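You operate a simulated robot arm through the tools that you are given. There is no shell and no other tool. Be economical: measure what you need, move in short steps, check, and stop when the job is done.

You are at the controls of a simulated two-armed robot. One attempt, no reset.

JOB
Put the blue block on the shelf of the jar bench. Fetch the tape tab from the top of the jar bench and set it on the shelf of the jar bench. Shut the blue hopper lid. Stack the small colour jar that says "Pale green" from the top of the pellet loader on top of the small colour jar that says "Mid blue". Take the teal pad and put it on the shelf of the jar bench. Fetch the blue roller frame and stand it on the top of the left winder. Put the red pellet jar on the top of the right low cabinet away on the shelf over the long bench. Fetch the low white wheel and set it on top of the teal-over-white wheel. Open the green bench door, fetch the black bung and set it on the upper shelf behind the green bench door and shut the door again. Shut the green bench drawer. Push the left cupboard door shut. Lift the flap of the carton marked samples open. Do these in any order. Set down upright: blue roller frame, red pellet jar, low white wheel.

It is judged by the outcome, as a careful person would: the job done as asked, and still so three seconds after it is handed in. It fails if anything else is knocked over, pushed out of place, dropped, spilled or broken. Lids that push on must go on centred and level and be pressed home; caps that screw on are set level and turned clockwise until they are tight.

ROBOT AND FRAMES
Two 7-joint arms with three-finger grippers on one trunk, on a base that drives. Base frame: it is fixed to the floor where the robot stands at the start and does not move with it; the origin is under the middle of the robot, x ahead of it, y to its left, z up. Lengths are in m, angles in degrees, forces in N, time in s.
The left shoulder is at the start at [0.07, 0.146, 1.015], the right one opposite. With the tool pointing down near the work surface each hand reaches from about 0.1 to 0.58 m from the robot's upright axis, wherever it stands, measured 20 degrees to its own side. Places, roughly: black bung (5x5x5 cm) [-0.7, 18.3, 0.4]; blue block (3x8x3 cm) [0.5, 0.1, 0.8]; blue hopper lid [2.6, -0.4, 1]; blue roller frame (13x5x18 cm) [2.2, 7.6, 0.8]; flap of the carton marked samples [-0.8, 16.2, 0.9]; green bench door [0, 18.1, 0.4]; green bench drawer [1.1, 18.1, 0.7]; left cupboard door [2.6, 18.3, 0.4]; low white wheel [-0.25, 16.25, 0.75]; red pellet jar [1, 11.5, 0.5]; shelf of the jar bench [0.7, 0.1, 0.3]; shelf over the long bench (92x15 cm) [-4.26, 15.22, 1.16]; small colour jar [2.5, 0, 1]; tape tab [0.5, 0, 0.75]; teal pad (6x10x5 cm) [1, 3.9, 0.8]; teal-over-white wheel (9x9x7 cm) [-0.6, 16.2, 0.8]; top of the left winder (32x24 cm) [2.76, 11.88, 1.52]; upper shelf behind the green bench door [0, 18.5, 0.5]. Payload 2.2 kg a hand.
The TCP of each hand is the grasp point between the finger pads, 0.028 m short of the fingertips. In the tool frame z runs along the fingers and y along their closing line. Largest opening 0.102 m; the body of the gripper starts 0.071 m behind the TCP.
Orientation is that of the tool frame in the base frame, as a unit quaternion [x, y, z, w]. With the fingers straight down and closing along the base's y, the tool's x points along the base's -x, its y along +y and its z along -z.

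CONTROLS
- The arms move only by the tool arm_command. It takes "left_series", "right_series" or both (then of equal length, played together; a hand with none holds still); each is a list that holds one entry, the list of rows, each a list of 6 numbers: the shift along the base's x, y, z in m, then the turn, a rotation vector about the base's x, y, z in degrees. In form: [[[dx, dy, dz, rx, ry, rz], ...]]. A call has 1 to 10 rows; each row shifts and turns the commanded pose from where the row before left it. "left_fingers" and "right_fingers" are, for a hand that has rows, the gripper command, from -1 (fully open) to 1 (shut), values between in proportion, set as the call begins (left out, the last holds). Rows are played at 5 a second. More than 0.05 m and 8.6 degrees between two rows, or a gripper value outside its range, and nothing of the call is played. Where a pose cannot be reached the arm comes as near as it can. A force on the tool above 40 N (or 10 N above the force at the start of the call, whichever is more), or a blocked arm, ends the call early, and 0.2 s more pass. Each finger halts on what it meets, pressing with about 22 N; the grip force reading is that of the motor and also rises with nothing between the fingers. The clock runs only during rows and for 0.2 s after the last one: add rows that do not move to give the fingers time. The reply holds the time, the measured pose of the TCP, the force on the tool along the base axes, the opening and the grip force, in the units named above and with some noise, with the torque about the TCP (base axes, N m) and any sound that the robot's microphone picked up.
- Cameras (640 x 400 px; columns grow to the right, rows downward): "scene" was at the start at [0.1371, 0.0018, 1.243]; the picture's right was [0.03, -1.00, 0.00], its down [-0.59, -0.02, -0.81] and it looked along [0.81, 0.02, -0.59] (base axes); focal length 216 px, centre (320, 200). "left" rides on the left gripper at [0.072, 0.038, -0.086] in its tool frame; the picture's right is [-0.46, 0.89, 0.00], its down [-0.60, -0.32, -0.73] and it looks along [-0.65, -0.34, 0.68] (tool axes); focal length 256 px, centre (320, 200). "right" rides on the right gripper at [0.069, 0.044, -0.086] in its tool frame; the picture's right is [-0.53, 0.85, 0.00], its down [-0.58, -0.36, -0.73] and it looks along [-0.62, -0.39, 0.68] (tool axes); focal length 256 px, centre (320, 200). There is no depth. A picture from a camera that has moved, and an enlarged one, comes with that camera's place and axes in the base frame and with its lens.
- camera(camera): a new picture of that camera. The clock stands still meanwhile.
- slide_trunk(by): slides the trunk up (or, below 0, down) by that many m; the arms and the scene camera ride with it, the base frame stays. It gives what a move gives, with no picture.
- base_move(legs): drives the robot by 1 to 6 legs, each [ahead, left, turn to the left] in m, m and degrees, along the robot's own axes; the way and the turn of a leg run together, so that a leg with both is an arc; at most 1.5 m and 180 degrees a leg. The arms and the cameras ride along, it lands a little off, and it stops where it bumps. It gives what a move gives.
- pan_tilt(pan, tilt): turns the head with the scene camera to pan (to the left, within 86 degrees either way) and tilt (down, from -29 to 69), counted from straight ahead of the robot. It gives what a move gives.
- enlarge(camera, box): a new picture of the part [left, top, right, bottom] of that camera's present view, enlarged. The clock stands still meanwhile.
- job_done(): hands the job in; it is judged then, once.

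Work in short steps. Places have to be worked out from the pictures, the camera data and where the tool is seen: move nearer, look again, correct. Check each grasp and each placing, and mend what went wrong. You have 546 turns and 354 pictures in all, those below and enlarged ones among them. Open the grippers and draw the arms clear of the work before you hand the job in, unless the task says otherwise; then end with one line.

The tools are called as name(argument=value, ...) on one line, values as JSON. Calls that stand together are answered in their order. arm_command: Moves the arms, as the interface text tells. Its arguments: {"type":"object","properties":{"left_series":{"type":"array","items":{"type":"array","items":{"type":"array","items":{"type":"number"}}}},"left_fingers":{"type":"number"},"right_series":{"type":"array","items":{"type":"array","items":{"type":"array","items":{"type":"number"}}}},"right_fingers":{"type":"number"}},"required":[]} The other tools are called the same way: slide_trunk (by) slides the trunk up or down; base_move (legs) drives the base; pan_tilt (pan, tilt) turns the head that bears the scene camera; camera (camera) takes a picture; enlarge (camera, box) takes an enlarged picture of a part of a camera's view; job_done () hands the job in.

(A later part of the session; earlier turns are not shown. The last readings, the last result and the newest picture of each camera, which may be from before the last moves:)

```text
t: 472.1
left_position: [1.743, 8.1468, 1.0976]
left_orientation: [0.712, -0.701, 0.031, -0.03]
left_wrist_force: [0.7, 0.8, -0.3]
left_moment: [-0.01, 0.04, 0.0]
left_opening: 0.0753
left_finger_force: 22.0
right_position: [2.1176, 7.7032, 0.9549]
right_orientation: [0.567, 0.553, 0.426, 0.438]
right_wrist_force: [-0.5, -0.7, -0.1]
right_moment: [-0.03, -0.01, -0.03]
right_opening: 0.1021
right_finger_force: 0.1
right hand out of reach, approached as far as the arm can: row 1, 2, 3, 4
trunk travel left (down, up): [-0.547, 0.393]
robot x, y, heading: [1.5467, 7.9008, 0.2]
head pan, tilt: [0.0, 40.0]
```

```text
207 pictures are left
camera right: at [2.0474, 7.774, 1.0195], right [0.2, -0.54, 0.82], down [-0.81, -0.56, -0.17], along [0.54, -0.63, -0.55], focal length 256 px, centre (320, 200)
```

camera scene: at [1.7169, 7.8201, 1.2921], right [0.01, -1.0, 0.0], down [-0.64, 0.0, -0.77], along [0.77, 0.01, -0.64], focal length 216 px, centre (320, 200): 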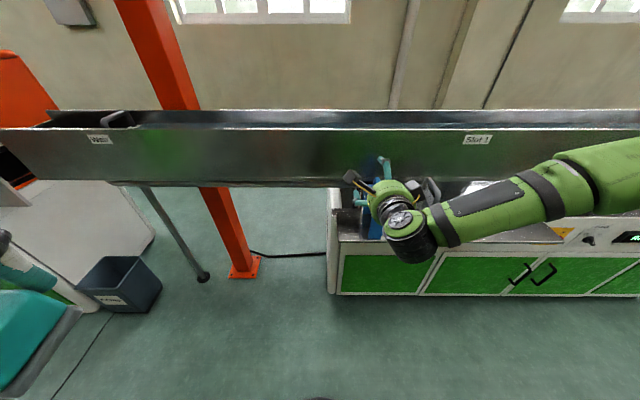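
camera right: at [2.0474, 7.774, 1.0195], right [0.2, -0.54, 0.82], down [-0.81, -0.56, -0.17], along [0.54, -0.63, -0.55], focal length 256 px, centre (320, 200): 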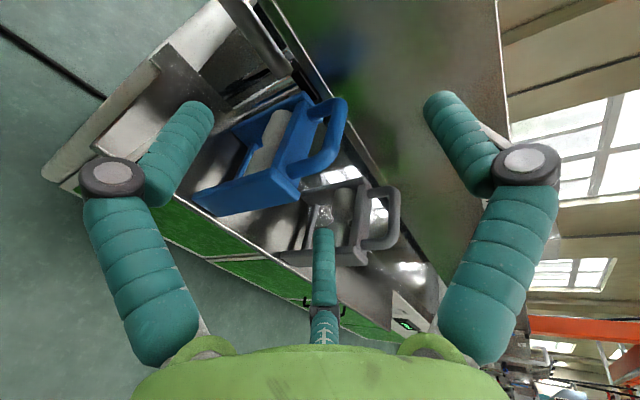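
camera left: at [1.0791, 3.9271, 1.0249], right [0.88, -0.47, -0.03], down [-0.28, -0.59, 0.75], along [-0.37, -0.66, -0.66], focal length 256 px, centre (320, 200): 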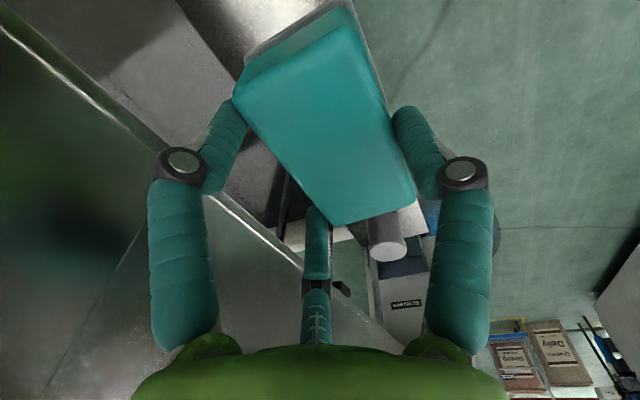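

The limit eases with the target nearer the robot's midline. Lift the hand a bit and shift the base right 0.2 m.

arm_command(right_series=[[[-0.03, 0.03, 0.01, 0, 0, 0], [-0.03, 0.02, 0.0, 0, 0, 0], [0, 0, 0, 0, 0, 0]]])

base_move(legs=[[0, -0.19, 0]])

arm_command(right_series=[[[0.015, 0.025, -0.015, 0, 0, 0], [0.015, 0.025, -0.015, 0, 0, 0], [0.015, 0.025, -0.015, 0, 0, 0], [0.015, 0.025, -0.015, 0, 0, 0], [0, 0, 0, 0, 0, 0]]])

camera(camera="right")

```text
t: 472.9
left_position: [1.7426, 8.1457, 1.098]
left_orientation: [0.712, -0.7, 0.032, -0.03]
left_wrist_force: [-1.1, -1.0, -0.6]
left_moment: [0.03, -0.02, -0.02]
left_opening: 0.0753
left_finger_force: 22.5
right_position: [2.0579, 7.7513, 0.966]
right_orientation: [0.564, 0.552, 0.43, 0.438]
right_wrist_force: [0.1, -0.1, -0.2]
right_moment: [0.01, -0.01, 0.0]
right_opening: 0.1019
right_finger_force: 0.1
trunk travel left (down, up): [-0.547, 0.393]
robot x, y, heading: [1.5525, 7.8971, 0.5]
head pan, tilt: [0.0, 40.0]
```

```text
t: 474.4
left_position: [1.7441, 7.9573, 1.0976]
left_orientation: [0.713, -0.7, 0.032, -0.031]
left_wrist_force: [0.9, 0.4, -0.7]
left_moment: [-0.01, 0.0, -0.01]
left_opening: 0.0751
left_finger_force: 21.9
right_position: [2.06, 7.5642, 0.9676]
right_orientation: [0.564, 0.551, 0.431, 0.439]
right_wrist_force: [-0.2, -0.4, -0.2]
right_moment: [0.0, 0.0, 0.03]
right_opening: 0.1019
right_finger_force: 0.1
trunk travel left (down, up): [-0.547, 0.393]
robot x, y, heading: [1.5541, 7.7122, 0.4]
head pan, tilt: [0.0, 40.0]
```

```text
t: 475.6
left_position: [1.7446, 7.9571, 1.0975]
left_orientation: [0.712, -0.701, 0.031, -0.031]
left_wrist_force: [-0.2, -0.3, 0.1]
left_moment: [-0.01, -0.01, 0.0]
left_opening: 0.0754
left_finger_force: 21.9
right_position: [2.1195, 7.664, 0.9069]
right_orientation: [0.563, 0.552, 0.431, 0.439]
right_wrist_force: [0.7, -0.5, -0.6]
right_moment: [-0.04, 0.03, 0.02]
right_opening: 0.1018
right_finger_force: 0.1
trunk travel left (down, up): [-0.547, 0.393]
robot x, y, heading: [1.5501, 7.7123, 0.5]
head pan, tilt: [0.0, 40.0]
```

```text
206 pictures are left
camera right: at [2.048, 7.7348, 0.9699], right [0.19, -0.54, 0.82], down [-0.81, -0.56, -0.18], along [0.55, -0.63, -0.55], focal length 256 px, centre (320, 200)
```

right: 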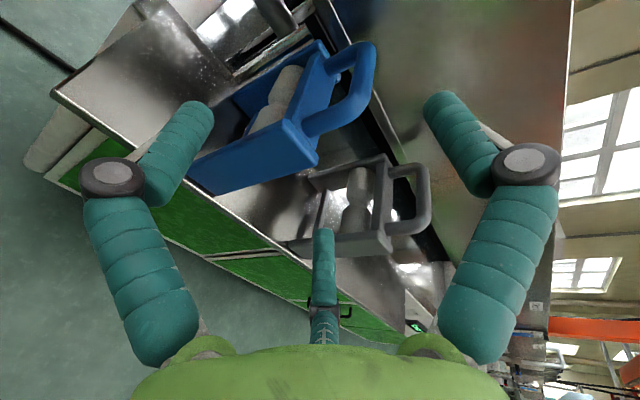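

Handle bar centre ≈(2.231, 7.645, 0.904). Align y, then advance along the bar.

arm_command(right_series=[[[0.0, -0.018, -0.003, 0, 0, 0], [0.025, 0, 0, 0, 0, 0], [0.025, 0, 0, 0, 0, 0], [0.025, 0, 0, 0, 0, 0], [0.025, 0, 0, 0, 0, 0], [0, 0, 0, 0, 0, 0]]])

camera(camera="right")

enlarge(camera="scene", box=[260, 150, 460, 275])

```text
t: 477.1
left_position: [1.7432, 7.9565, 1.0973]
left_orientation: [0.711, -0.701, 0.031, -0.031]
left_wrist_force: [-0.3, -0.3, -0.3]
left_moment: [0.01, -0.01, -0.03]
left_opening: 0.0752
left_finger_force: 21.9
right_position: [2.2192, 7.6455, 0.9032]
right_orientation: [0.563, 0.552, 0.432, 0.438]
right_wrist_force: [-0.6, -0.2, -0.8]
right_moment: [0.03, 0.03, -0.02]
right_opening: 0.1021
right_finger_force: 0.0
trunk travel left (down, up): [-0.547, 0.393]
robot x, y, heading: [1.5499, 7.7113, 0.4]
head pan, tilt: [0.0, 40.0]
```

```text
205 pictures are left
camera right: at [2.1475, 7.7164, 0.9671], right [0.2, -0.54, 0.82], down [-0.81, -0.56, -0.18], along [0.55, -0.63, -0.55], focal length 256 px, centre (320, 200)
```

right: 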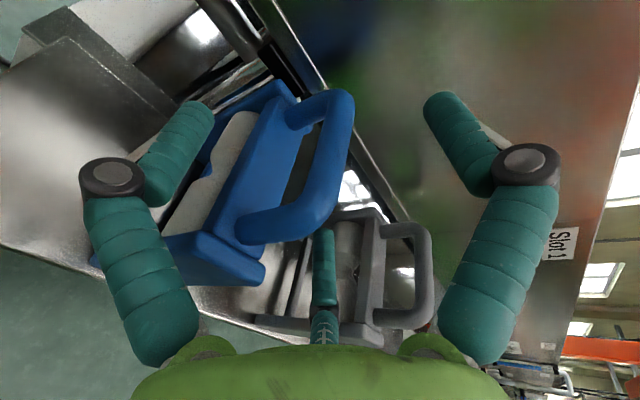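

```text
3.20 times, centred on (360, 212) of scene
camera zoom: at [1.6867, 7.713, 1.2322], right [0.01, -1.0, 0.0], down [-0.64, 0.0, -0.77], along [0.77, 0.01, -0.64], focal length 690 px, centre (192, 160)
```

zoom: 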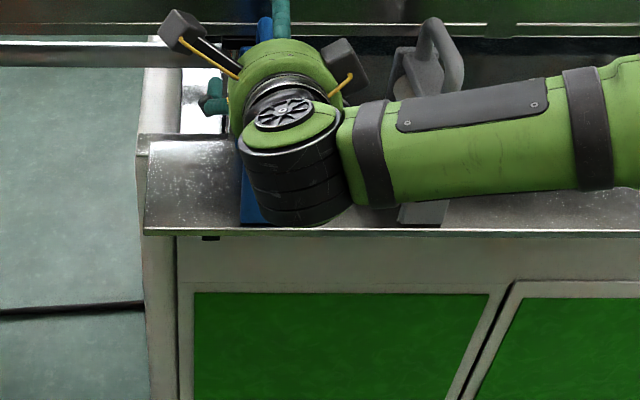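

Bar is centred in the fingers. Close.

arm_command(right_series=[[[0.004, 0, 0, 0, 0, 0], [0, 0, 0, 0, 0, 0], [0, 0, 0, 0, 0, 0], [0, 0, 0, 0, 0, 0], [0, 0, 0, 0, 0, 0]]], right_fingers=1)

camera(camera="right")

```text
t: 478.2
left_position: [1.742, 7.959, 1.0991]
left_orientation: [0.712, -0.701, 0.033, -0.031]
left_wrist_force: [-1.3, 0.9, -0.1]
left_moment: [0.01, -0.01, -0.04]
left_opening: 0.0754
left_finger_force: 22.0
right_position: [2.2244, 7.6452, 0.9119]
right_orientation: [0.56, 0.548, 0.435, 0.444]
right_wrist_force: [10.5, -0.4, 24.9]
right_moment: [-0.01, -0.72, -0.1]
right_opening: 0.019
right_finger_force: 22.2
trunk travel left (down, up): [-0.547, 0.393]
robot x, y, heading: [1.5498, 7.7119, 0.4]
head pan, tilt: [0.0, 40.0]
```

```text
203 pictures are left
camera right: at [2.1503, 7.7167, 0.9737], right [0.18, -0.54, 0.82], down [-0.81, -0.56, -0.19], along [0.56, -0.63, -0.54], focal length 256 px, centre (320, 200)
```

right: 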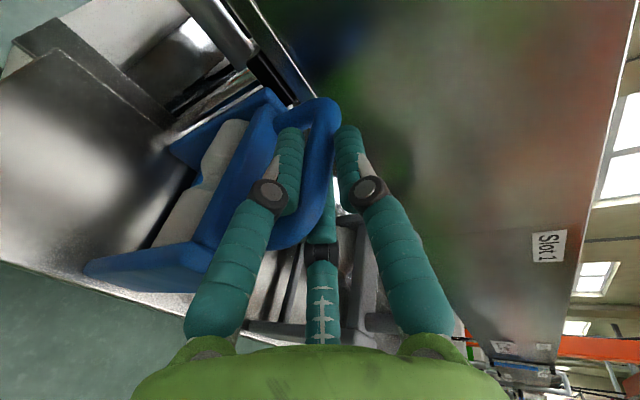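

Gripped (0.019). Relax the vertical load and lift slightly, then check for swing.

arm_command(right_series=[[[0, 0, 0.008, 0, 0, 0], [0, 0, 0.005, 0, 0, 0], [0, 0, 0.015, 0, 0, 0], [0, 0, 0.02, 0, 0, 0], [0, 0, 0.02, 0, 0, 0], [0, 0, 0, 0, 0, 0]]])

camera(camera="right")

enlarge(camera="scene", box=[260, 120, 460, 245])

```text
t: 479.6
left_position: [1.7442, 7.9579, 1.0969]
left_orientation: [0.713, -0.7, 0.031, -0.031]
left_wrist_force: [0.2, -0.3, -0.8]
left_moment: [-0.03, -0.01, 0.01]
left_opening: 0.0756
left_finger_force: 22.1
right_position: [2.2248, 7.6466, 0.9716]
right_orientation: [0.564, 0.553, 0.43, 0.438]
right_wrist_force: [-0.4, 0.5, -3.6]
right_moment: [0.02, 0.1, 0.01]
right_opening: 0.0184
right_finger_force: 22.5
trunk travel left (down, up): [-0.547, 0.393]
robot x, y, heading: [1.5502, 7.7105, 0.5]
head pan, tilt: [0.0, 40.0]
```

```text
202 pictures are left
camera right: at [2.153, 7.7169, 1.0339], right [0.2, -0.54, 0.82], down [-0.81, -0.56, -0.17], along [0.55, -0.63, -0.55], focal length 256 px, centre (320, 200)
```

right: 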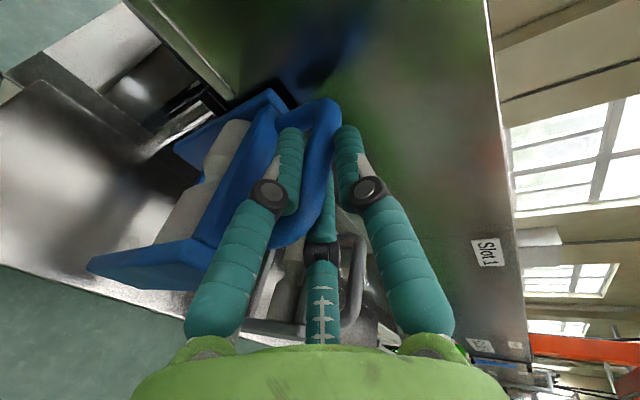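

```text
3.20 times, centred on (360, 182) of scene
camera zoom: at [1.6878, 7.7131, 1.2321], right [0.01, -1.0, 0.0], down [-0.64, 0.0, -0.77], along [0.77, 0.01, -0.64], focal length 690 px, centre (192, 256)
```

zoom: 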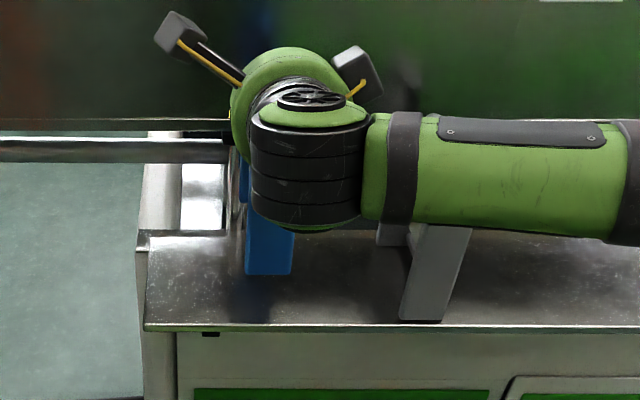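

Frame is held stably, weight ≈3.6 N. Retract a bit, raise the trunk, and strafe up the aisle toward the winders.

arm_command(right_series=[[[0, 0, 0.03, 0, 0, 0], [0, 0, 0.03, 0, 0, 0], [-0.04, 0, 0, 0, 0, 0], [-0.04, 0, 0, 0, 0, 0], [-0.03, 0, 0, 0, 0, 0], [0, 0, 0, 0, 0, 0]]])

slide_trunk(by=0.39)

base_move(legs=[[0, 1.2, 0], [0, 1.2, 0]])

pan_tilt(pan=50, tilt=15)

camera(camera="scene")

```text
t: 481.1
left_position: [1.7448, 7.9578, 1.0977]
left_orientation: [0.713, -0.7, 0.031, -0.03]
left_wrist_force: [0.8, 0.6, -1.8]
left_moment: [0.03, 0.01, -0.04]
left_opening: 0.0752
left_finger_force: 22.1
right_position: [2.1147, 7.645, 1.0305]
right_orientation: [0.564, 0.551, 0.431, 0.438]
right_wrist_force: [0.0, 0.1, -2.2]
right_moment: [0.02, 0.07, -0.01]
right_opening: 0.018
right_finger_force: 21.5
trunk travel left (down, up): [-0.547, 0.393]
robot x, y, heading: [1.5502, 7.7144, 0.3]
head pan, tilt: [0.0, 40.0]
```

```text
t: 484.8
left_position: [1.7435, 7.9579, 1.4875]
left_orientation: [0.713, -0.7, 0.032, -0.03]
left_wrist_force: [0.3, 0.1, -0.8]
left_moment: [0.01, 0.03, 0.02]
left_opening: 0.0753
left_finger_force: 22.6
right_position: [2.1153, 7.6446, 1.4217]
right_orientation: [0.564, 0.551, 0.43, 0.439]
right_wrist_force: [-0.2, -0.7, -3.7]
right_moment: [-0.01, 0.09, -0.01]
right_opening: 0.0179
right_finger_force: 21.9
trunk travel left (down, up): [-0.937, 0.003]
robot x, y, heading: [1.5555, 7.7114, 0.3]
head pan, tilt: [0.0, 40.0]
```

```text
t: 496.6
left_position: [1.728, 10.362, 1.4881]
left_orientation: [0.713, -0.7, 0.031, -0.03]
left_wrist_force: [0.1, 0.4, -1.2]
left_moment: [0.01, 0.01, -0.02]
left_opening: 0.0754
left_finger_force: 22.2
right_position: [2.1001, 10.0507, 1.421]
right_orientation: [0.564, 0.552, 0.431, 0.438]
right_wrist_force: [0.2, -0.2, -2.9]
right_moment: [0.0, 0.07, -0.01]
right_opening: 0.0178
right_finger_force: 22.1
trunk travel left (down, up): [-0.937, 0.003]
robot x, y, heading: [1.538, 10.1181, 0.4]
head pan, tilt: [0.0, 40.0]
```

```text
t: 497.8
left_position: [1.7289, 10.3628, 1.4874]
left_orientation: [0.713, -0.7, 0.031, -0.03]
left_wrist_force: [0.1, 0.2, -1.5]
left_moment: [-0.03, 0.0, -0.02]
left_opening: 0.0753
left_finger_force: 21.9
right_position: [2.1009, 10.0514, 1.4212]
right_orientation: [0.564, 0.553, 0.43, 0.437]
right_wrist_force: [0.0, -1.0, -2.7]
right_moment: [0.01, 0.04, 0.01]
right_opening: 0.018
right_finger_force: 21.7
trunk travel left (down, up): [-0.937, 0.003]
robot x, y, heading: [1.54, 10.1113, 0.4]
head pan, tilt: [50.0, 15.0]
```

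```text
200 pictures are left
camera scene: at [1.6473, 10.1895, 1.6616], right [0.77, -0.64, 0.0], down [-0.17, -0.2, -0.97], along [0.61, 0.75, -0.26], focal length 216 px, centre (320, 200)
```

scene: 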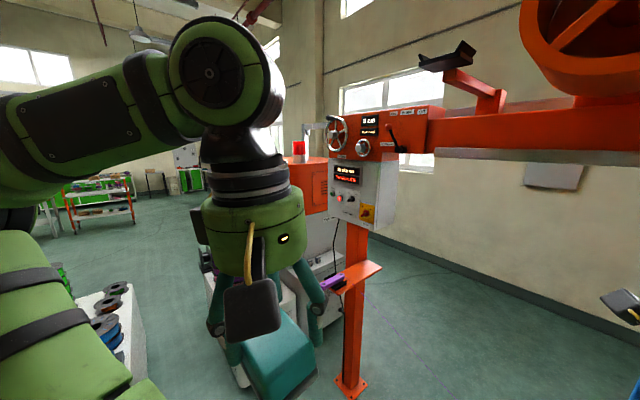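

The way between the winder cabinets is too narrow, so the winder top must be reached from the north. I turn to heading 90, lower under the beam and strafe out west to the corridor.

base_move(legs=[[0, -0.12, 0], [0, 0, 89.6]])

slide_trunk(by=-0.4)

pan_tilt(pan=40, tilt=15)

camera(camera="scene")

```text
t: 502.8
left_position: [1.2972, 10.1953, 1.4872]
left_orientation: [0.999, 0.0, 0.001, -0.043]
left_wrist_force: [-0.5, 0.2, -1.4]
left_moment: [0.04, -0.01, -0.03]
left_opening: 0.0753
left_finger_force: 22.1
right_position: [1.6156, 10.5594, 1.4222]
right_orientation: [0.015, 0.789, 0.614, 0.012]
right_wrist_force: [-0.2, -0.6, -4.1]
right_moment: [-0.05, 0.02, -0.02]
right_opening: 0.0179
right_finger_force: 21.8
trunk travel left (down, up): [-0.937, 0.003]
robot x, y, heading: [1.538, 10.0011, 89.2]
head pan, tilt: [50.0, 15.0]
```

```text
t: 506.6
left_position: [1.2973, 10.1937, 1.088]
left_orientation: [0.999, -0.001, 0.001, -0.044]
left_wrist_force: [-0.5, 0.3, -1.5]
left_moment: [0.02, -0.03, 0.0]
left_opening: 0.0754
left_finger_force: 21.8
right_position: [1.616, 10.5586, 1.0212]
right_orientation: [0.017, 0.789, 0.614, 0.012]
right_wrist_force: [-0.4, -0.3, -2.3]
right_moment: [-0.03, -0.01, 0.04]
right_opening: 0.0176
right_finger_force: 21.9
trunk travel left (down, up): [-0.537, 0.403]
robot x, y, heading: [1.5348, 9.9951, 89.4]
head pan, tilt: [50.0, 15.0]
```

```text
t: 507.3
left_position: [1.2972, 10.1953, 1.0876]
left_orientation: [0.999, -0.001, 0.0, -0.044]
left_wrist_force: [0.9, -0.6, -1.5]
left_moment: [0.03, -0.03, 0.04]
left_opening: 0.0756
left_finger_force: 21.7
right_position: [1.6159, 10.559, 1.0211]
right_orientation: [0.016, 0.789, 0.614, 0.012]
right_wrist_force: [0.1, 0.6, -2.5]
right_moment: [-0.04, -0.02, 0.03]
right_opening: 0.0182
right_finger_force: 22.4
trunk travel left (down, up): [-0.537, 0.403]
robot x, y, heading: [1.5401, 9.9969, 89.1]
head pan, tilt: [40.0, 15.0]
```

```text
199 pictures are left
camera scene: at [1.4796, 10.1207, 1.2617], right [0.77, 0.63, 0.0], down [0.16, -0.2, -0.97], along [-0.61, 0.75, -0.26], focal length 216 px, centre (320, 200)
```

scene: 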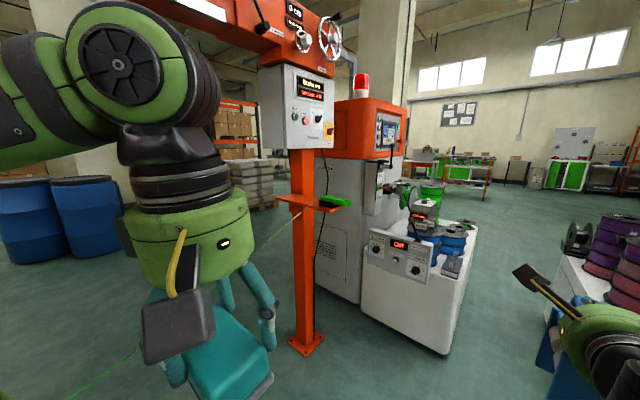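

A thin green thread crosses here too, but I passed it before with no contact felt. Strafe west through the gap to the corridor.

base_move(legs=[[0, 0.0, 0.8], [0, 1.3, 0], [0, 1.3, 0]])

slide_trunk(by=0.3)

pan_tilt(pan=-20, tilt=12)

camera(camera="scene")

```text
t: 520.3
left_position: [-1.3132, 10.1625, 1.0876]
left_orientation: [0.999, 0.013, 0.0, -0.044]
left_wrist_force: [-0.1, -0.9, -1.2]
left_moment: [-0.01, -0.02, -0.02]
left_opening: 0.0754
left_finger_force: 22.3
right_position: [-1.0031, 10.5343, 1.0207]
right_orientation: [0.005, 0.789, 0.614, 0.004]
right_wrist_force: [-0.5, -0.2, -3.1]
right_moment: [-0.04, -0.03, -0.01]
right_opening: 0.0181
right_finger_force: 22.2
trunk travel left (down, up): [-0.537, 0.403]
robot x, y, heading: [-1.0597, 9.9712, 91.0]
head pan, tilt: [40.0, 15.0]
```

```text
t: 523.3
left_position: [-1.3116, 10.1644, 1.3869]
left_orientation: [0.999, 0.013, 0.0, -0.044]
left_wrist_force: [0.3, -0.1, -1.3]
left_moment: [0.0, -0.02, 0.02]
left_opening: 0.0756
left_finger_force: 22.0
right_position: [-1.0024, 10.5351, 1.3211]
right_orientation: [0.005, 0.789, 0.614, 0.003]
right_wrist_force: [-1.1, 0.5, -3.8]
right_moment: [-0.04, -0.02, -0.02]
right_opening: 0.0178
right_finger_force: 21.9
trunk travel left (down, up): [-0.837, 0.103]
robot x, y, heading: [-1.0649, 9.9726, 91.0]
head pan, tilt: [40.0, 15.0]
```

```text
t: 524.6
left_position: [-1.3123, 10.1629, 1.3874]
left_orientation: [0.999, 0.013, 0.0, -0.043]
left_wrist_force: [0.0, -0.1, -0.7]
left_moment: [0.02, -0.01, 0.01]
left_opening: 0.0754
left_finger_force: 22.2
right_position: [-1.0028, 10.5349, 1.3211]
right_orientation: [0.006, 0.789, 0.614, 0.002]
right_wrist_force: [0.9, -1.4, -1.9]
right_moment: [-0.04, -0.04, -0.04]
right_opening: 0.0179
right_finger_force: 22.0
trunk travel left (down, up): [-0.837, 0.103]
robot x, y, heading: [-1.0648, 9.9748, 91.1]
head pan, tilt: [-20.0, 12.0]
```

```text
198 pictures are left
camera scene: at [-1.0359, 10.1106, 1.5665], right [0.95, -0.33, 0.0], down [-0.07, -0.2, -0.98], along [0.32, 0.92, -0.21], focal length 216 px, centre (320, 200)
```

scene: 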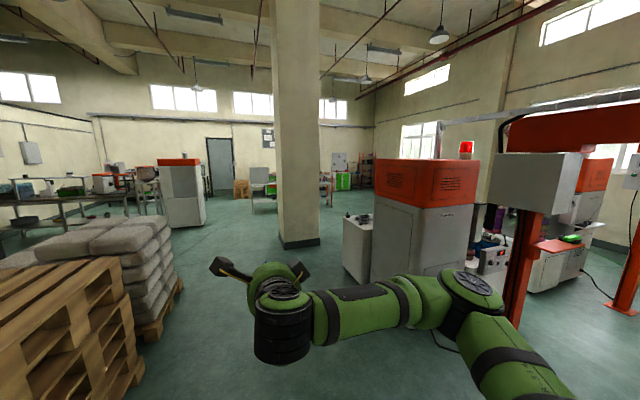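

Drive north past the column to open space beyond the winders.

base_move(legs=[[0, 0.05, -1], [1.5, 0, 0], [1.5, 0, 0], [1.4, 0, 0]])

pan_tilt(pan=-80, tilt=12)

camera(camera="scene")

pan_tilt(pan=0, tilt=15)

camera(camera="scene")

```text
t: 546.1
left_position: [-1.3769, 14.5488, 1.387]
left_orientation: [0.999, 0.006, 0.0, -0.044]
left_wrist_force: [0.0, -0.2, -2.5]
left_moment: [0.03, 0.01, -0.03]
left_opening: 0.0753
left_finger_force: 21.9
right_position: [-1.0604, 14.916, 1.3212]
right_orientation: [0.011, 0.789, 0.614, 0.008]
right_wrist_force: [0.3, -0.7, -3.9]
right_moment: [-0.07, 0.01, 0.0]
right_opening: 0.0182
right_finger_force: 21.6
trunk travel left (down, up): [-0.837, 0.103]
robot x, y, heading: [-1.1309, 14.3521, 90.1]
head pan, tilt: [-20.0, 12.0]
```

```text
t: 547.4
left_position: [-1.3747, 14.5487, 1.3874]
left_orientation: [0.999, 0.006, 0.001, -0.044]
left_wrist_force: [-0.3, -1.8, -0.7]
left_moment: [-0.01, 0.02, 0.0]
left_opening: 0.0754
left_finger_force: 22.5
right_position: [-1.0609, 14.9174, 1.3226]
right_orientation: [0.011, 0.789, 0.615, 0.008]
right_wrist_force: [0.7, 0.2, -3.7]
right_moment: [-0.1, 0.01, 0.0]
right_opening: 0.0178
right_finger_force: 21.6
trunk travel left (down, up): [-0.837, 0.103]
robot x, y, heading: [-1.131, 14.3501, 90.1]
head pan, tilt: [-80.0, 12.0]
```

```text
197 pictures are left
camera scene: at [-1.0402, 14.4217, 1.5666], right [0.17, -0.98, 0.0], down [-0.2, -0.04, -0.98], along [0.96, 0.17, -0.21], focal length 216 px, centre (320, 200)
```

scene: 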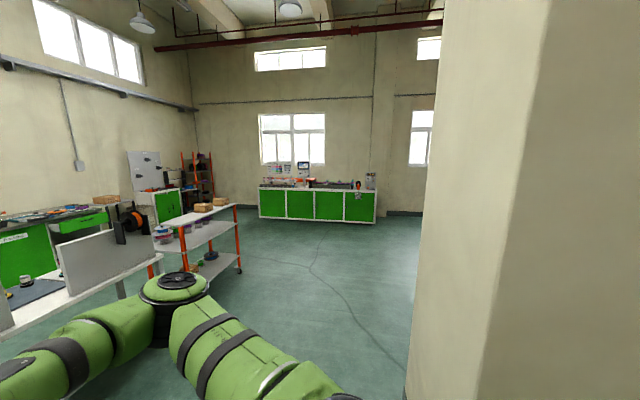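

```text
t: 549.0
left_position: [-1.3756, 14.5495, 1.3892]
left_orientation: [0.999, 0.005, 0.0, -0.044]
left_wrist_force: [0.6, 0.3, -0.3]
left_moment: [0.0, -0.04, 0.02]
left_opening: 0.0754
left_finger_force: 21.8
right_position: [-1.0608, 14.9158, 1.3209]
right_orientation: [0.012, 0.789, 0.614, 0.007]
right_wrist_force: [-0.3, -0.1, -3.3]
right_moment: [-0.06, 0.02, 0.01]
right_opening: 0.0175
right_finger_force: 21.5
trunk travel left (down, up): [-0.837, 0.103]
robot x, y, heading: [-1.1271, 14.3547, 90.0]
head pan, tilt: [0.0, 15.0]
```

```text
196 pictures are left
camera scene: at [-1.1319, 14.4989, 1.5617], right [1.0, 0.0, 0.0], down [0.0, -0.26, -0.97], along [0.0, 0.97, -0.26], focal length 216 px, centre (320, 200)
```

scene: 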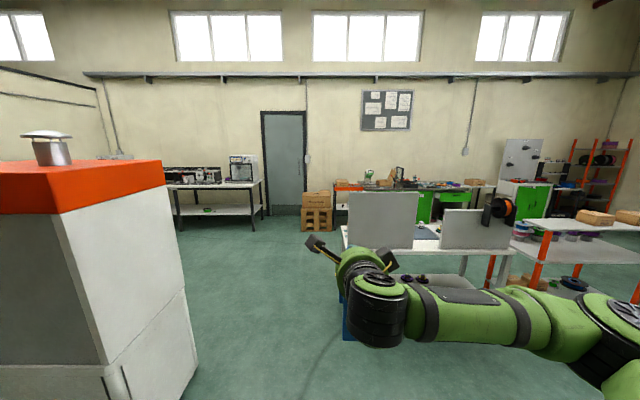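

Open floor to the east at y≈14.6. Drive there.

base_move(legs=[[0.3, 0, 0], [0, 0, -90], [1.5, 0, 0], [1.3, 0, 0], [0.9, 0, 0]])

pan_tilt(pan=-85, tilt=15)

camera(camera="scene")

```text
t: 572.4
left_position: [2.7722, 14.9629, 1.3883]
left_orientation: [0.718, -0.694, 0.031, -0.032]
left_wrist_force: [-0.7, 0.1, -1.0]
left_moment: [0.0, -0.01, -0.02]
left_opening: 0.0755
left_finger_force: 22.1
right_position: [3.1474, 14.6573, 1.3216]
right_orientation: [0.56, 0.557, 0.434, 0.435]
right_wrist_force: [-1.0, 0.1, -3.7]
right_moment: [0.02, 0.07, -0.02]
right_opening: 0.0179
right_finger_force: 22.0
trunk travel left (down, up): [-0.837, 0.103]
robot x, y, heading: [2.5861, 14.7132, 1.4]
head pan, tilt: [0.0, 15.0]
```

```text
t: 574.0
left_position: [2.7746, 14.9623, 1.387]
left_orientation: [0.718, -0.695, 0.031, -0.032]
left_wrist_force: [-0.2, -0.1, -1.0]
left_moment: [-0.02, 0.01, -0.01]
left_opening: 0.0754
left_finger_force: 21.9
right_position: [3.1487, 14.6576, 1.3207]
right_orientation: [0.559, 0.557, 0.434, 0.435]
right_wrist_force: [-0.1, -0.3, -2.3]
right_moment: [0.01, 0.05, -0.03]
right_opening: 0.0178
right_finger_force: 21.6
trunk travel left (down, up): [-0.837, 0.103]
robot x, y, heading: [2.5821, 14.7156, 1.4]
head pan, tilt: [-85.0, 15.0]
```

```text
195 pictures are left
camera scene: at [2.6466, 14.6223, 1.5617], right [-0.99, -0.11, 0.0], down [-0.03, 0.26, -0.97], along [0.11, -0.96, -0.26], focal length 216 px, centre (320, 200)
```

scene: 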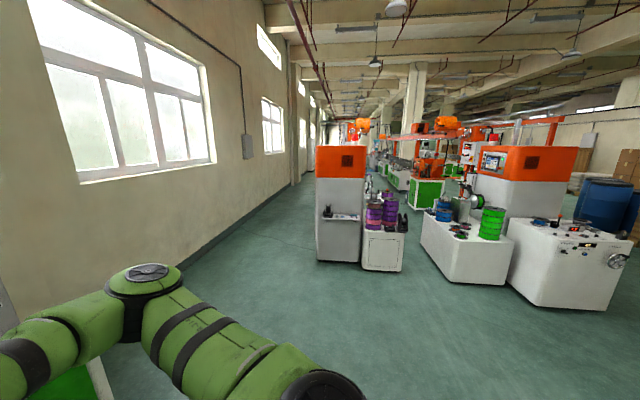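

enlarge(camera="scene", box=[300, 130, 460, 280])

enlarge(camera="scene", box=[410, 160, 630, 310])

```text
2.67 times, centred on (380, 205) of scene
camera zoom: at [2.6466, 14.6223, 1.5617], right [-0.99, -0.11, 0.0], down [-0.03, 0.26, -0.97], along [0.11, -0.96, -0.26], focal length 575 px, centre (160, 187)
```

zoom: 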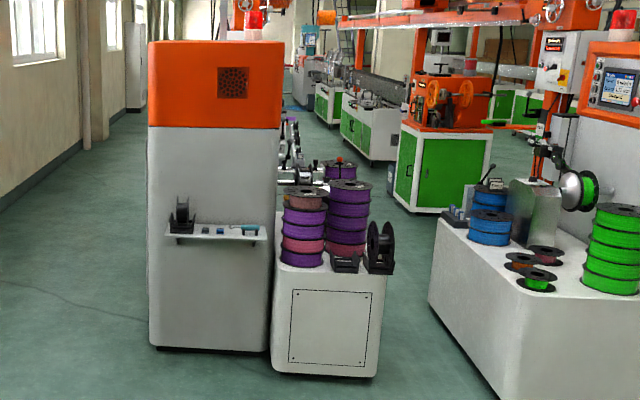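

```text
2.67 times, centred on (520, 235) of scene
camera zoom: at [2.6466, 14.6223, 1.5617], right [-0.99, -0.11, 0.0], down [-0.03, 0.26, -0.97], along [0.11, -0.96, -0.26], focal length 575 px, centre (-213, 107)
```

zoom: 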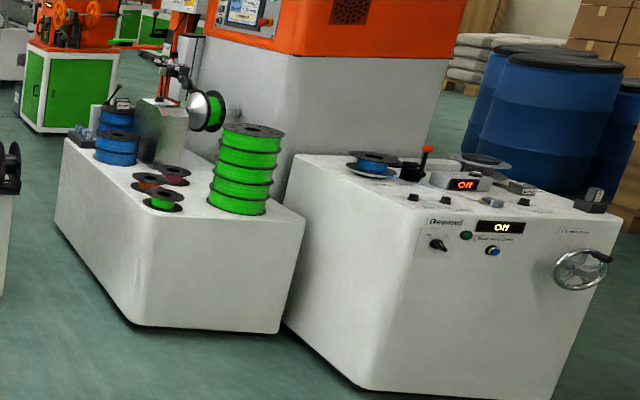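

The left winder's top north edge is at y≈12.0, so I approach from the north facing −y.

base_move(legs=[[0, 0, -91.4], [0.85, 0.13, 0], [0.85, 0.13, 0]])

slide_trunk(by=0.1)

pan_tilt(pan=0, tilt=15)

camera(camera="scene")

camera(camera="right")

```text
t: 586.6
left_position: [3.0888, 12.8206, 1.3877]
left_orientation: [-0.003, 0.999, -0.045, -0.001]
left_wrist_force: [-0.6, 0.1, -0.8]
left_moment: [-0.04, 0.02, 0.01]
left_opening: 0.0753
left_finger_force: 22.2
right_position: [2.773, 12.4541, 1.3216]
right_orientation: [0.789, -0.012, -0.009, 0.614]
right_wrist_force: [-0.1, 0.0, -3.0]
right_moment: [0.06, -0.02, -0.04]
right_opening: 0.0177
right_finger_force: 22.4
trunk travel left (down, up): [-0.837, 0.103]
robot x, y, heading: [2.844, 13.0149, -90.1]
head pan, tilt: [-85.0, 15.0]
```

```text
t: 587.9
left_position: [3.0877, 12.8189, 1.4871]
left_orientation: [-0.003, 0.999, -0.045, 0.0]
left_wrist_force: [0.4, 1.0, -1.2]
left_moment: [0.02, 0.02, 0.04]
left_opening: 0.0755
left_finger_force: 22.3
right_position: [2.773, 12.4503, 1.4213]
right_orientation: [0.79, -0.013, -0.01, 0.613]
right_wrist_force: [-0.7, 0.0, -2.7]
right_moment: [0.04, -0.01, 0.01]
right_opening: 0.0178
right_finger_force: 22.3
trunk travel left (down, up): [-0.937, 0.003]
robot x, y, heading: [2.8418, 13.0131, -90.1]
head pan, tilt: [-85.0, 15.0]
```

```text
t: 589.5
left_position: [3.0886, 12.8182, 1.4874]
left_orientation: [-0.004, 0.999, -0.044, 0.0]
left_wrist_force: [-0.3, -0.1, -1.6]
left_moment: [-0.03, -0.02, 0.01]
left_opening: 0.0755
left_finger_force: 21.8
right_position: [2.7729, 12.4531, 1.4203]
right_orientation: [0.789, -0.012, -0.008, 0.614]
right_wrist_force: [0.3, 0.1, -2.6]
right_moment: [0.06, 0.02, -0.03]
right_opening: 0.0179
right_finger_force: 22.5
trunk travel left (down, up): [-0.937, 0.003]
robot x, y, heading: [2.8426, 13.0124, -90.1]
head pan, tilt: [0.0, 15.0]
```

```text
192 pictures are left
camera scene: at [2.8446, 12.8687, 1.6616], right [-1.0, 0.0, 0.0], down [0.0, 0.26, -0.97], along [0.0, -0.97, -0.26], focal length 216 px, centre (320, 200)
```

scene: 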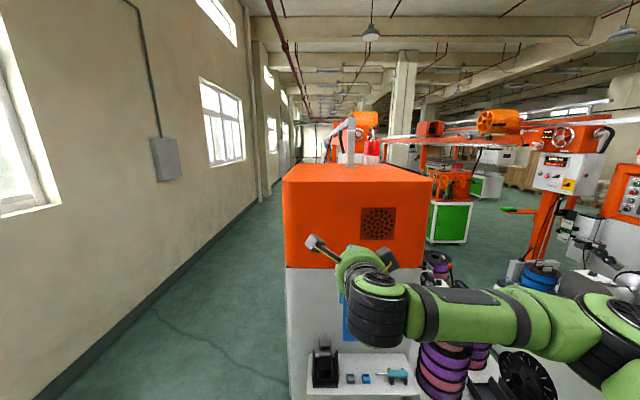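

```text
191 pictures are left
camera right: at [2.8438, 12.5229, 1.4842], right [-0.54, -0.19, 0.82], down [-0.55, 0.82, -0.17], along [-0.63, -0.55, -0.55], focal length 256 px, centre (320, 200)
```

right: 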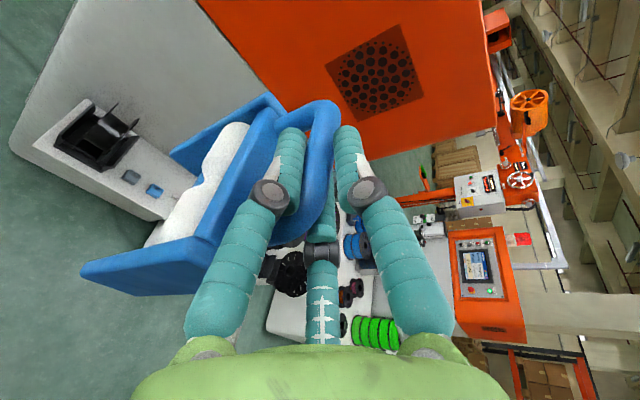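

Winder top is at z≈1.51, y 11.38–12.0. Raise the right hand to about 1.74 before moving in.

arm_command(right_series=[[[0, 0, 0.04, 0, 0, 0], [0, 0, 0.04, 0, 0, 0], [0, 0, 0.04, 0, 0, 0], [0, 0, 0.04, 0, 0, 0], [0, 0, 0.04, 0, 0, 0], [0, 0, 0.04, 0, 0, 0], [0, 0, 0.04, 0, 0, 0], [0, 0, 0.04, 0, 0, 0], [0, 0, 0, 0, 0, 0]]])

```text
t: 591.5
left_position: [3.0895, 12.8189, 1.488]
left_orientation: [-0.003, 0.999, -0.044, -0.001]
left_wrist_force: [-0.6, 0.4, -1.0]
left_moment: [-0.01, 0.02, 0.01]
left_opening: 0.0751
left_finger_force: 22.3
right_position: [2.7734, 12.4523, 1.7418]
right_orientation: [0.789, -0.011, -0.008, 0.615]
right_wrist_force: [0.8, -0.9, -3.4]
right_moment: [0.06, 0.03, -0.01]
right_opening: 0.0174
right_finger_force: 22.4
trunk travel left (down, up): [-0.937, 0.003]
robot x, y, heading: [2.8462, 13.0152, -90.0]
head pan, tilt: [0.0, 15.0]
```

Reached. Drive forward 0.5 m to bring the frame over the winder top.

base_move(legs=[[0.5, -0.01, 0]])

camera(camera="scene")

camera(camera="right")

```text
t: 594.5
left_position: [3.0777, 12.3166, 1.4877]
left_orientation: [-0.004, 0.999, -0.045, -0.001]
left_wrist_force: [0.3, 0.8, -1.1]
left_moment: [0.0, 0.0, -0.01]
left_opening: 0.0753
left_finger_force: 22.4
right_position: [2.7622, 11.9488, 1.7422]
right_orientation: [0.788, -0.013, -0.008, 0.615]
right_wrist_force: [0.1, 0.3, -3.3]
right_moment: [0.04, -0.03, 0.01]
right_opening: 0.0177
right_finger_force: 21.4
trunk travel left (down, up): [-0.937, 0.003]
robot x, y, heading: [2.8323, 12.5065, -90.3]
head pan, tilt: [0.0, 15.0]
```

```text
190 pictures are left
camera scene: at [2.8338, 12.366, 1.662], right [-1.0, 0.0, 0.0], down [0.0, 0.26, -0.97], along [0.0, -0.97, -0.26], focal length 216 px, centre (320, 200)
```

scene: 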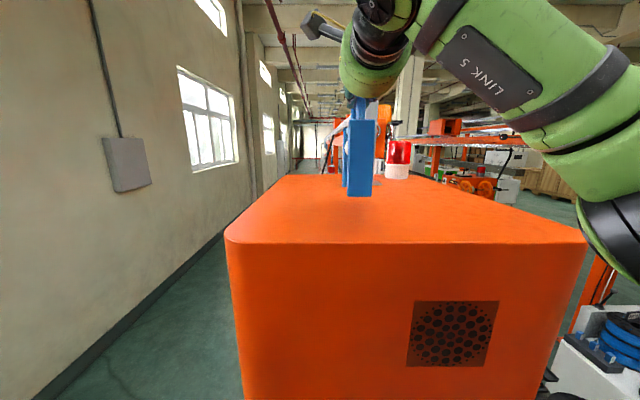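

```text
189 pictures are left
camera right: at [2.8338, 12.0208, 1.8053], right [-0.54, -0.19, 0.82], down [-0.55, 0.81, -0.18], along [-0.63, -0.55, -0.55], focal length 256 px, centre (320, 200)
```

right: 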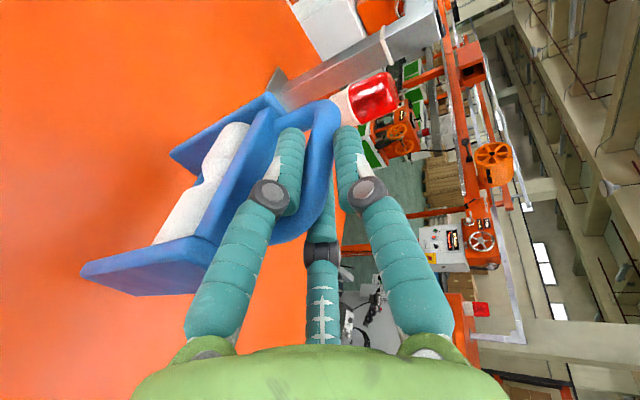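

Frame is upright over the top, its base ≈5 cm above it. Move 5 cm further in and lower.

arm_command(right_series=[[[0, -0.025, 0, 0, 0, 0], [0, -0.025, 0, 0, 0, 0], [0, 0, -0.015, 0, 0, 0], [0, 0, -0.015, 0, 0, 0], [0, 0, 0, 0, 0, 0]]])

enlarge(camera="scene", box=[280, 100, 440, 220])

```text
t: 595.7
left_position: [3.0766, 12.312, 1.4874]
left_orientation: [-0.005, 0.999, -0.043, -0.001]
left_wrist_force: [0.1, 0.0, -1.2]
left_moment: [0.01, 0.03, 0.05]
left_opening: 0.0754
left_finger_force: 22.5
right_position: [2.763, 11.8943, 1.7099]
right_orientation: [0.79, -0.012, -0.009, 0.613]
right_wrist_force: [-0.1, -0.9, -2.9]
right_moment: [0.07, 0.05, -0.02]
right_opening: 0.0178
right_finger_force: 21.6
trunk travel left (down, up): [-0.937, 0.003]
robot x, y, heading: [2.8325, 12.5037, -90.3]
head pan, tilt: [0.0, 15.0]
```

```text
3.33 times, centred on (360, 160) of scene
camera zoom: at [2.834, 12.3617, 1.6616], right [-1.0, 0.0, 0.0], down [0.0, 0.26, -0.97], along [0.0, -0.97, -0.26], focal length 719 px, centre (187, 333)
```

zoom: 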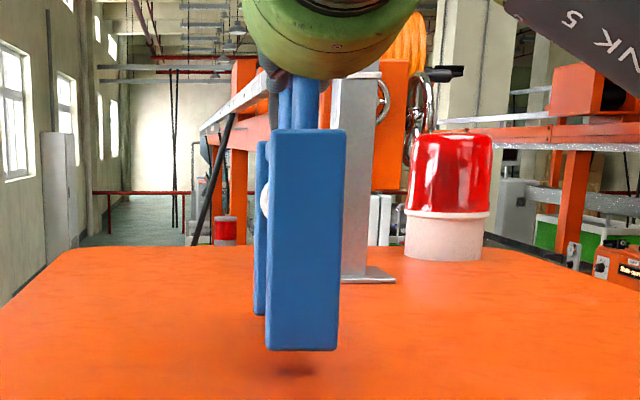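

arm_command(right_series=[[[0, 0, -0.005, 0, 0, 0], [0, 0, -0.004, 0, 0, 0], [0, 0, -0.003, 0, 0, 0], [0, 0, 0, 0, 0, 0]]])

enlarge(camera="scene", box=[280, 100, 440, 220])

```text
t: 596.7
left_position: [3.0778, 12.3143, 1.4877]
left_orientation: [-0.004, 0.999, -0.045, 0.0]
left_wrist_force: [-0.6, 0.0, -1.3]
left_moment: [0.01, 0.02, 0.0]
left_opening: 0.0756
left_finger_force: 21.6
right_position: [2.7615, 11.8954, 1.6993]
right_orientation: [0.788, -0.012, -0.008, 0.616]
right_wrist_force: [-0.6, -2.0, 3.2]
right_moment: [-0.64, 0.01, -0.07]
right_opening: 0.0178
right_finger_force: 21.8
trunk travel left (down, up): [-0.937, 0.003]
robot x, y, heading: [2.8324, 12.5108, -90.2]
head pan, tilt: [0.0, 15.0]
```

```text
3.33 times, centred on (360, 160) of scene
camera zoom: at [2.8336, 12.3633, 1.6618], right [-1.0, 0.0, 0.0], down [0.0, 0.26, -0.97], along [0.0, -0.97, -0.26], focal length 719 px, centre (187, 333)
```

zoom: 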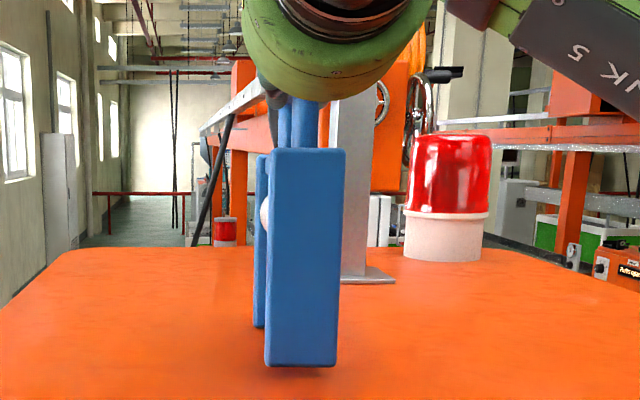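

Rear foot touches first; lower a few mm more to seat both feet.

arm_command(right_series=[[[0, 0, -0.003, 0, 0, 0], [0, 0, -0.002, 0, 0, 0], [0, 0, 0, 0, 0, 0]]])

```text
t: 597.5
left_position: [3.078, 12.3174, 1.4886]
left_orientation: [-0.003, 0.999, -0.045, 0.0]
left_wrist_force: [0.0, 0.0, -1.3]
left_moment: [-0.01, -0.01, -0.01]
left_opening: 0.0752
left_finger_force: 22.0
right_position: [2.7621, 11.9013, 1.6988]
right_orientation: [0.786, -0.012, -0.008, 0.618]
right_wrist_force: [-0.8, 1.9, 14.1]
right_moment: [-1.02, 0.03, -0.04]
right_opening: 0.018
right_finger_force: 22.4
trunk travel left (down, up): [-0.937, 0.003]
robot x, y, heading: [2.8341, 12.5062, -90.2]
head pan, tilt: [0.0, 15.0]
```

arm_command(right_series=[[[0, 0, 0.002, 0, 0, 0], [0, 0, 0, 0, 0, 0], [0, 0, 0, 0, 0, 0], [0, 0, 0, 0, 0, 0], [0, 0, 0, 0, 0, 0]]], right_fingers=-1)

camera(camera="right")

enlarge(camera="scene", box=[280, 100, 440, 220])

```text
t: 598.7
left_position: [3.0778, 12.3127, 1.4887]
left_orientation: [-0.003, 0.999, -0.045, -0.001]
left_wrist_force: [0.4, -0.1, -1.0]
left_moment: [0.0, -0.02, 0.0]
left_opening: 0.0752
left_finger_force: 22.1
right_position: [2.7632, 11.8957, 1.6952]
right_orientation: [0.789, -0.013, -0.008, 0.614]
right_wrist_force: [0.0, 0.4, -0.3]
right_moment: [0.04, -0.01, 0.02]
right_opening: 0.1022
right_finger_force: 0.1
trunk travel left (down, up): [-0.937, 0.003]
robot x, y, heading: [2.8303, 12.5105, -90.6]
head pan, tilt: [0.0, 15.0]
```

```text
186 pictures are left
camera right: at [2.8336, 11.967, 1.7592], right [-0.54, -0.19, 0.82], down [-0.55, 0.81, -0.17], along [-0.63, -0.55, -0.55], focal length 256 px, centre (320, 200)
```

right: 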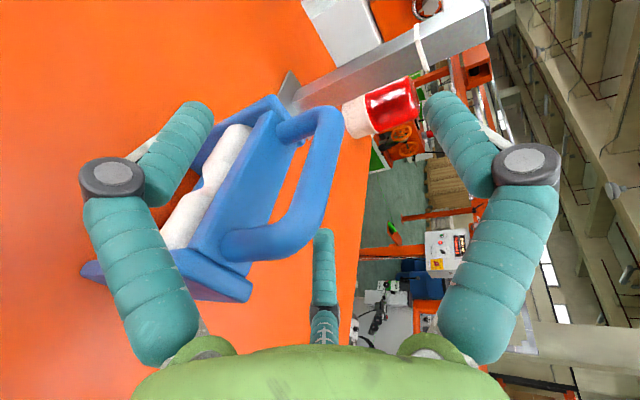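

```text
3.33 times, centred on (360, 160) of scene
camera zoom: at [2.8339, 12.3626, 1.6617], right [-1.0, 0.0, 0.0], down [0.0, 0.26, -0.97], along [0.0, -0.97, -0.26], focal length 719 px, centre (187, 333)
```

zoom: 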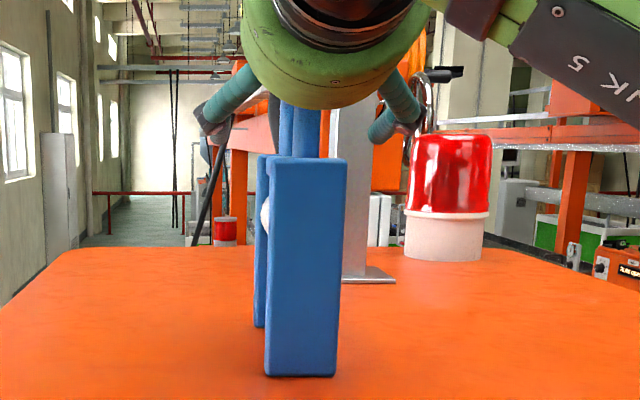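

Standing free. Withdraw straight back along the handle axis, then drive away.

arm_command(right_series=[[[0, 0.02, 0.004, 0, 0, 0], [0, 0.03, 0, 0, 0, 0], [0, 0.03, 0, 0, 0, 0], [0, 0.03, 0, 0, 0, 0], [0, 0.03, 0, 0, 0, 0], [0, 0, 0, 0, 0, 0]]])

base_move(legs=[[-0.6, 0, 0]])

camera(camera="scene")

```text
t: 600.1
left_position: [3.0771, 12.3132, 1.4884]
left_orientation: [-0.004, 0.999, -0.045, 0.0]
left_wrist_force: [0.5, -0.5, -1.1]
left_moment: [0.02, 0.0, -0.01]
left_opening: 0.0752
left_finger_force: 22.2
right_position: [2.7638, 12.0375, 1.6983]
right_orientation: [0.789, -0.013, -0.009, 0.614]
right_wrist_force: [0.3, 0.2, 0.0]
right_moment: [0.02, 0.03, -0.02]
right_opening: 0.1019
right_finger_force: 0.0
trunk travel left (down, up): [-0.937, 0.003]
robot x, y, heading: [2.8357, 12.5077, -90.2]
head pan, tilt: [0.0, 15.0]
```

```text
t: 603.5
left_position: [3.0782, 12.908, 1.4878]
left_orientation: [-0.007, 0.999, -0.044, -0.001]
left_wrist_force: [-1.5, -0.9, -1.3]
left_moment: [0.01, -0.02, 0.0]
left_opening: 0.0754
left_finger_force: 22.1
right_position: [2.7651, 12.6299, 1.6992]
right_orientation: [0.79, -0.01, -0.007, 0.614]
right_wrist_force: [-0.3, -0.9, -0.8]
right_moment: [0.01, 0.0, -0.01]
right_opening: 0.1018
right_finger_force: 0.1
trunk travel left (down, up): [-0.937, 0.003]
robot x, y, heading: [2.831, 13.0997, -89.6]
head pan, tilt: [0.0, 15.0]
```

```text
184 pictures are left
camera scene: at [2.8339, 12.9558, 1.6614], right [-1.0, 0.0, 0.0], down [0.0, 0.26, -0.97], along [0.0, -0.97, -0.26], focal length 216 px, centre (320, 200)
```

scene: 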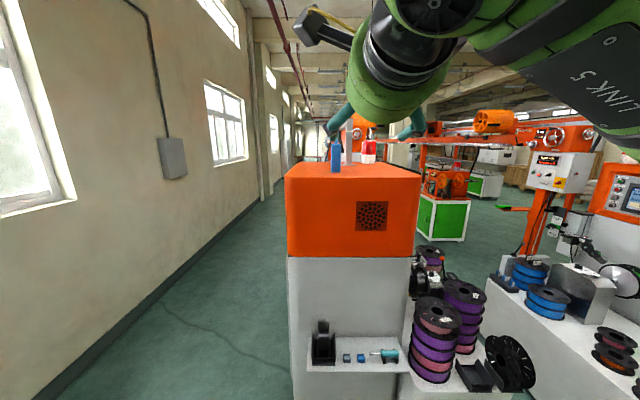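

Frame stands on the winder. Fold the right hand back to tool-down and lower it for travel.

arm_command(right_series=[[[0, 0.01, -0.03, 8.4, 0, 0], [0, 0.01, -0.03, 8.4, 0, 0], [0, 0.01, -0.03, 8.4, 0, 0], [0, 0.01, -0.03, 8.4, 0, 0], [0, 0.01, -0.03, 8.4, 0, 0], [0, 0.01, -0.03, 8.4, 0, 0], [-0.02, 0.01, -0.03, 8.4, 0, 0], [-0.02, 0.01, -0.03, 8.4, 0, 0], [-0.02, 0.0, -0.03, 8.4, 0, 0], [-0.02, 0, 0, 0, 0, 0]]])

base_move(legs=[[-1.5, 0, 0], [0, 0, -90], [1.4, 0, 0], [1.4, 0, 0], [1.1, 0, 0]])

camera(camera="scene")

```text
t: 605.7
left_position: [3.0769, 12.9111, 1.4889]
left_orientation: [-0.007, 0.999, -0.044, 0.0]
left_wrist_force: [-0.1, -0.4, -0.6]
left_moment: [-0.02, -0.03, -0.03]
left_opening: 0.0753
left_finger_force: 22.5
right_position: [2.683, 12.7118, 1.4272]
right_orientation: [1.0, -0.004, -0.011, 0.001]
right_wrist_force: [-1.0, 0.5, -0.6]
right_moment: [-0.04, -0.02, 0.0]
right_opening: 0.102
right_finger_force: 0.0
trunk travel left (down, up): [-0.937, 0.003]
robot x, y, heading: [2.8334, 13.1042, -89.7]
head pan, tilt: [0.0, 15.0]
```

```text
t: 635.4
left_position: [-1.2886, 14.3249, 1.488]
left_orientation: [0.697, 0.715, -0.032, -0.033]
left_wrist_force: [0.3, 0.1, -1.5]
left_moment: [0.0, 0.01, 0.01]
left_opening: 0.0753
left_finger_force: 21.9
right_position: [-1.4916, 14.7159, 1.4298]
right_orientation: [0.709, -0.706, -0.01, -0.006]
right_wrist_force: [-0.3, -0.3, -0.8]
right_moment: [0.0, 0.01, -0.03]
right_opening: 0.1018
right_finger_force: 0.1
trunk travel left (down, up): [-0.937, 0.003]
robot x, y, heading: [-1.1026, 14.5722, -179.2]
head pan, tilt: [0.0, 15.0]
```

```text
183 pictures are left
camera scene: at [-1.2434, 14.5697, 1.6619], right [-0.02, 1.0, 0.0], down [0.26, 0.0, -0.97], along [-0.97, -0.01, -0.26], focal length 216 px, centre (320, 200)
```

scene: 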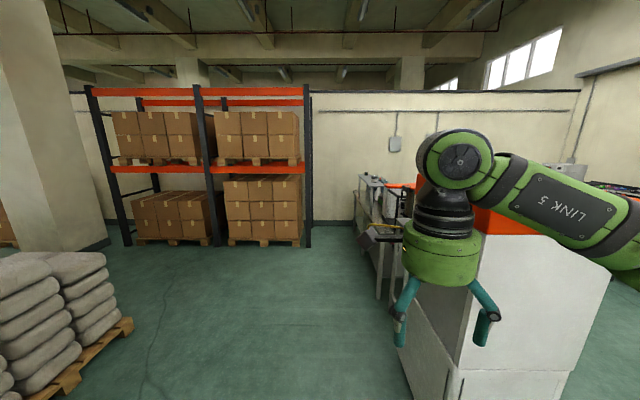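

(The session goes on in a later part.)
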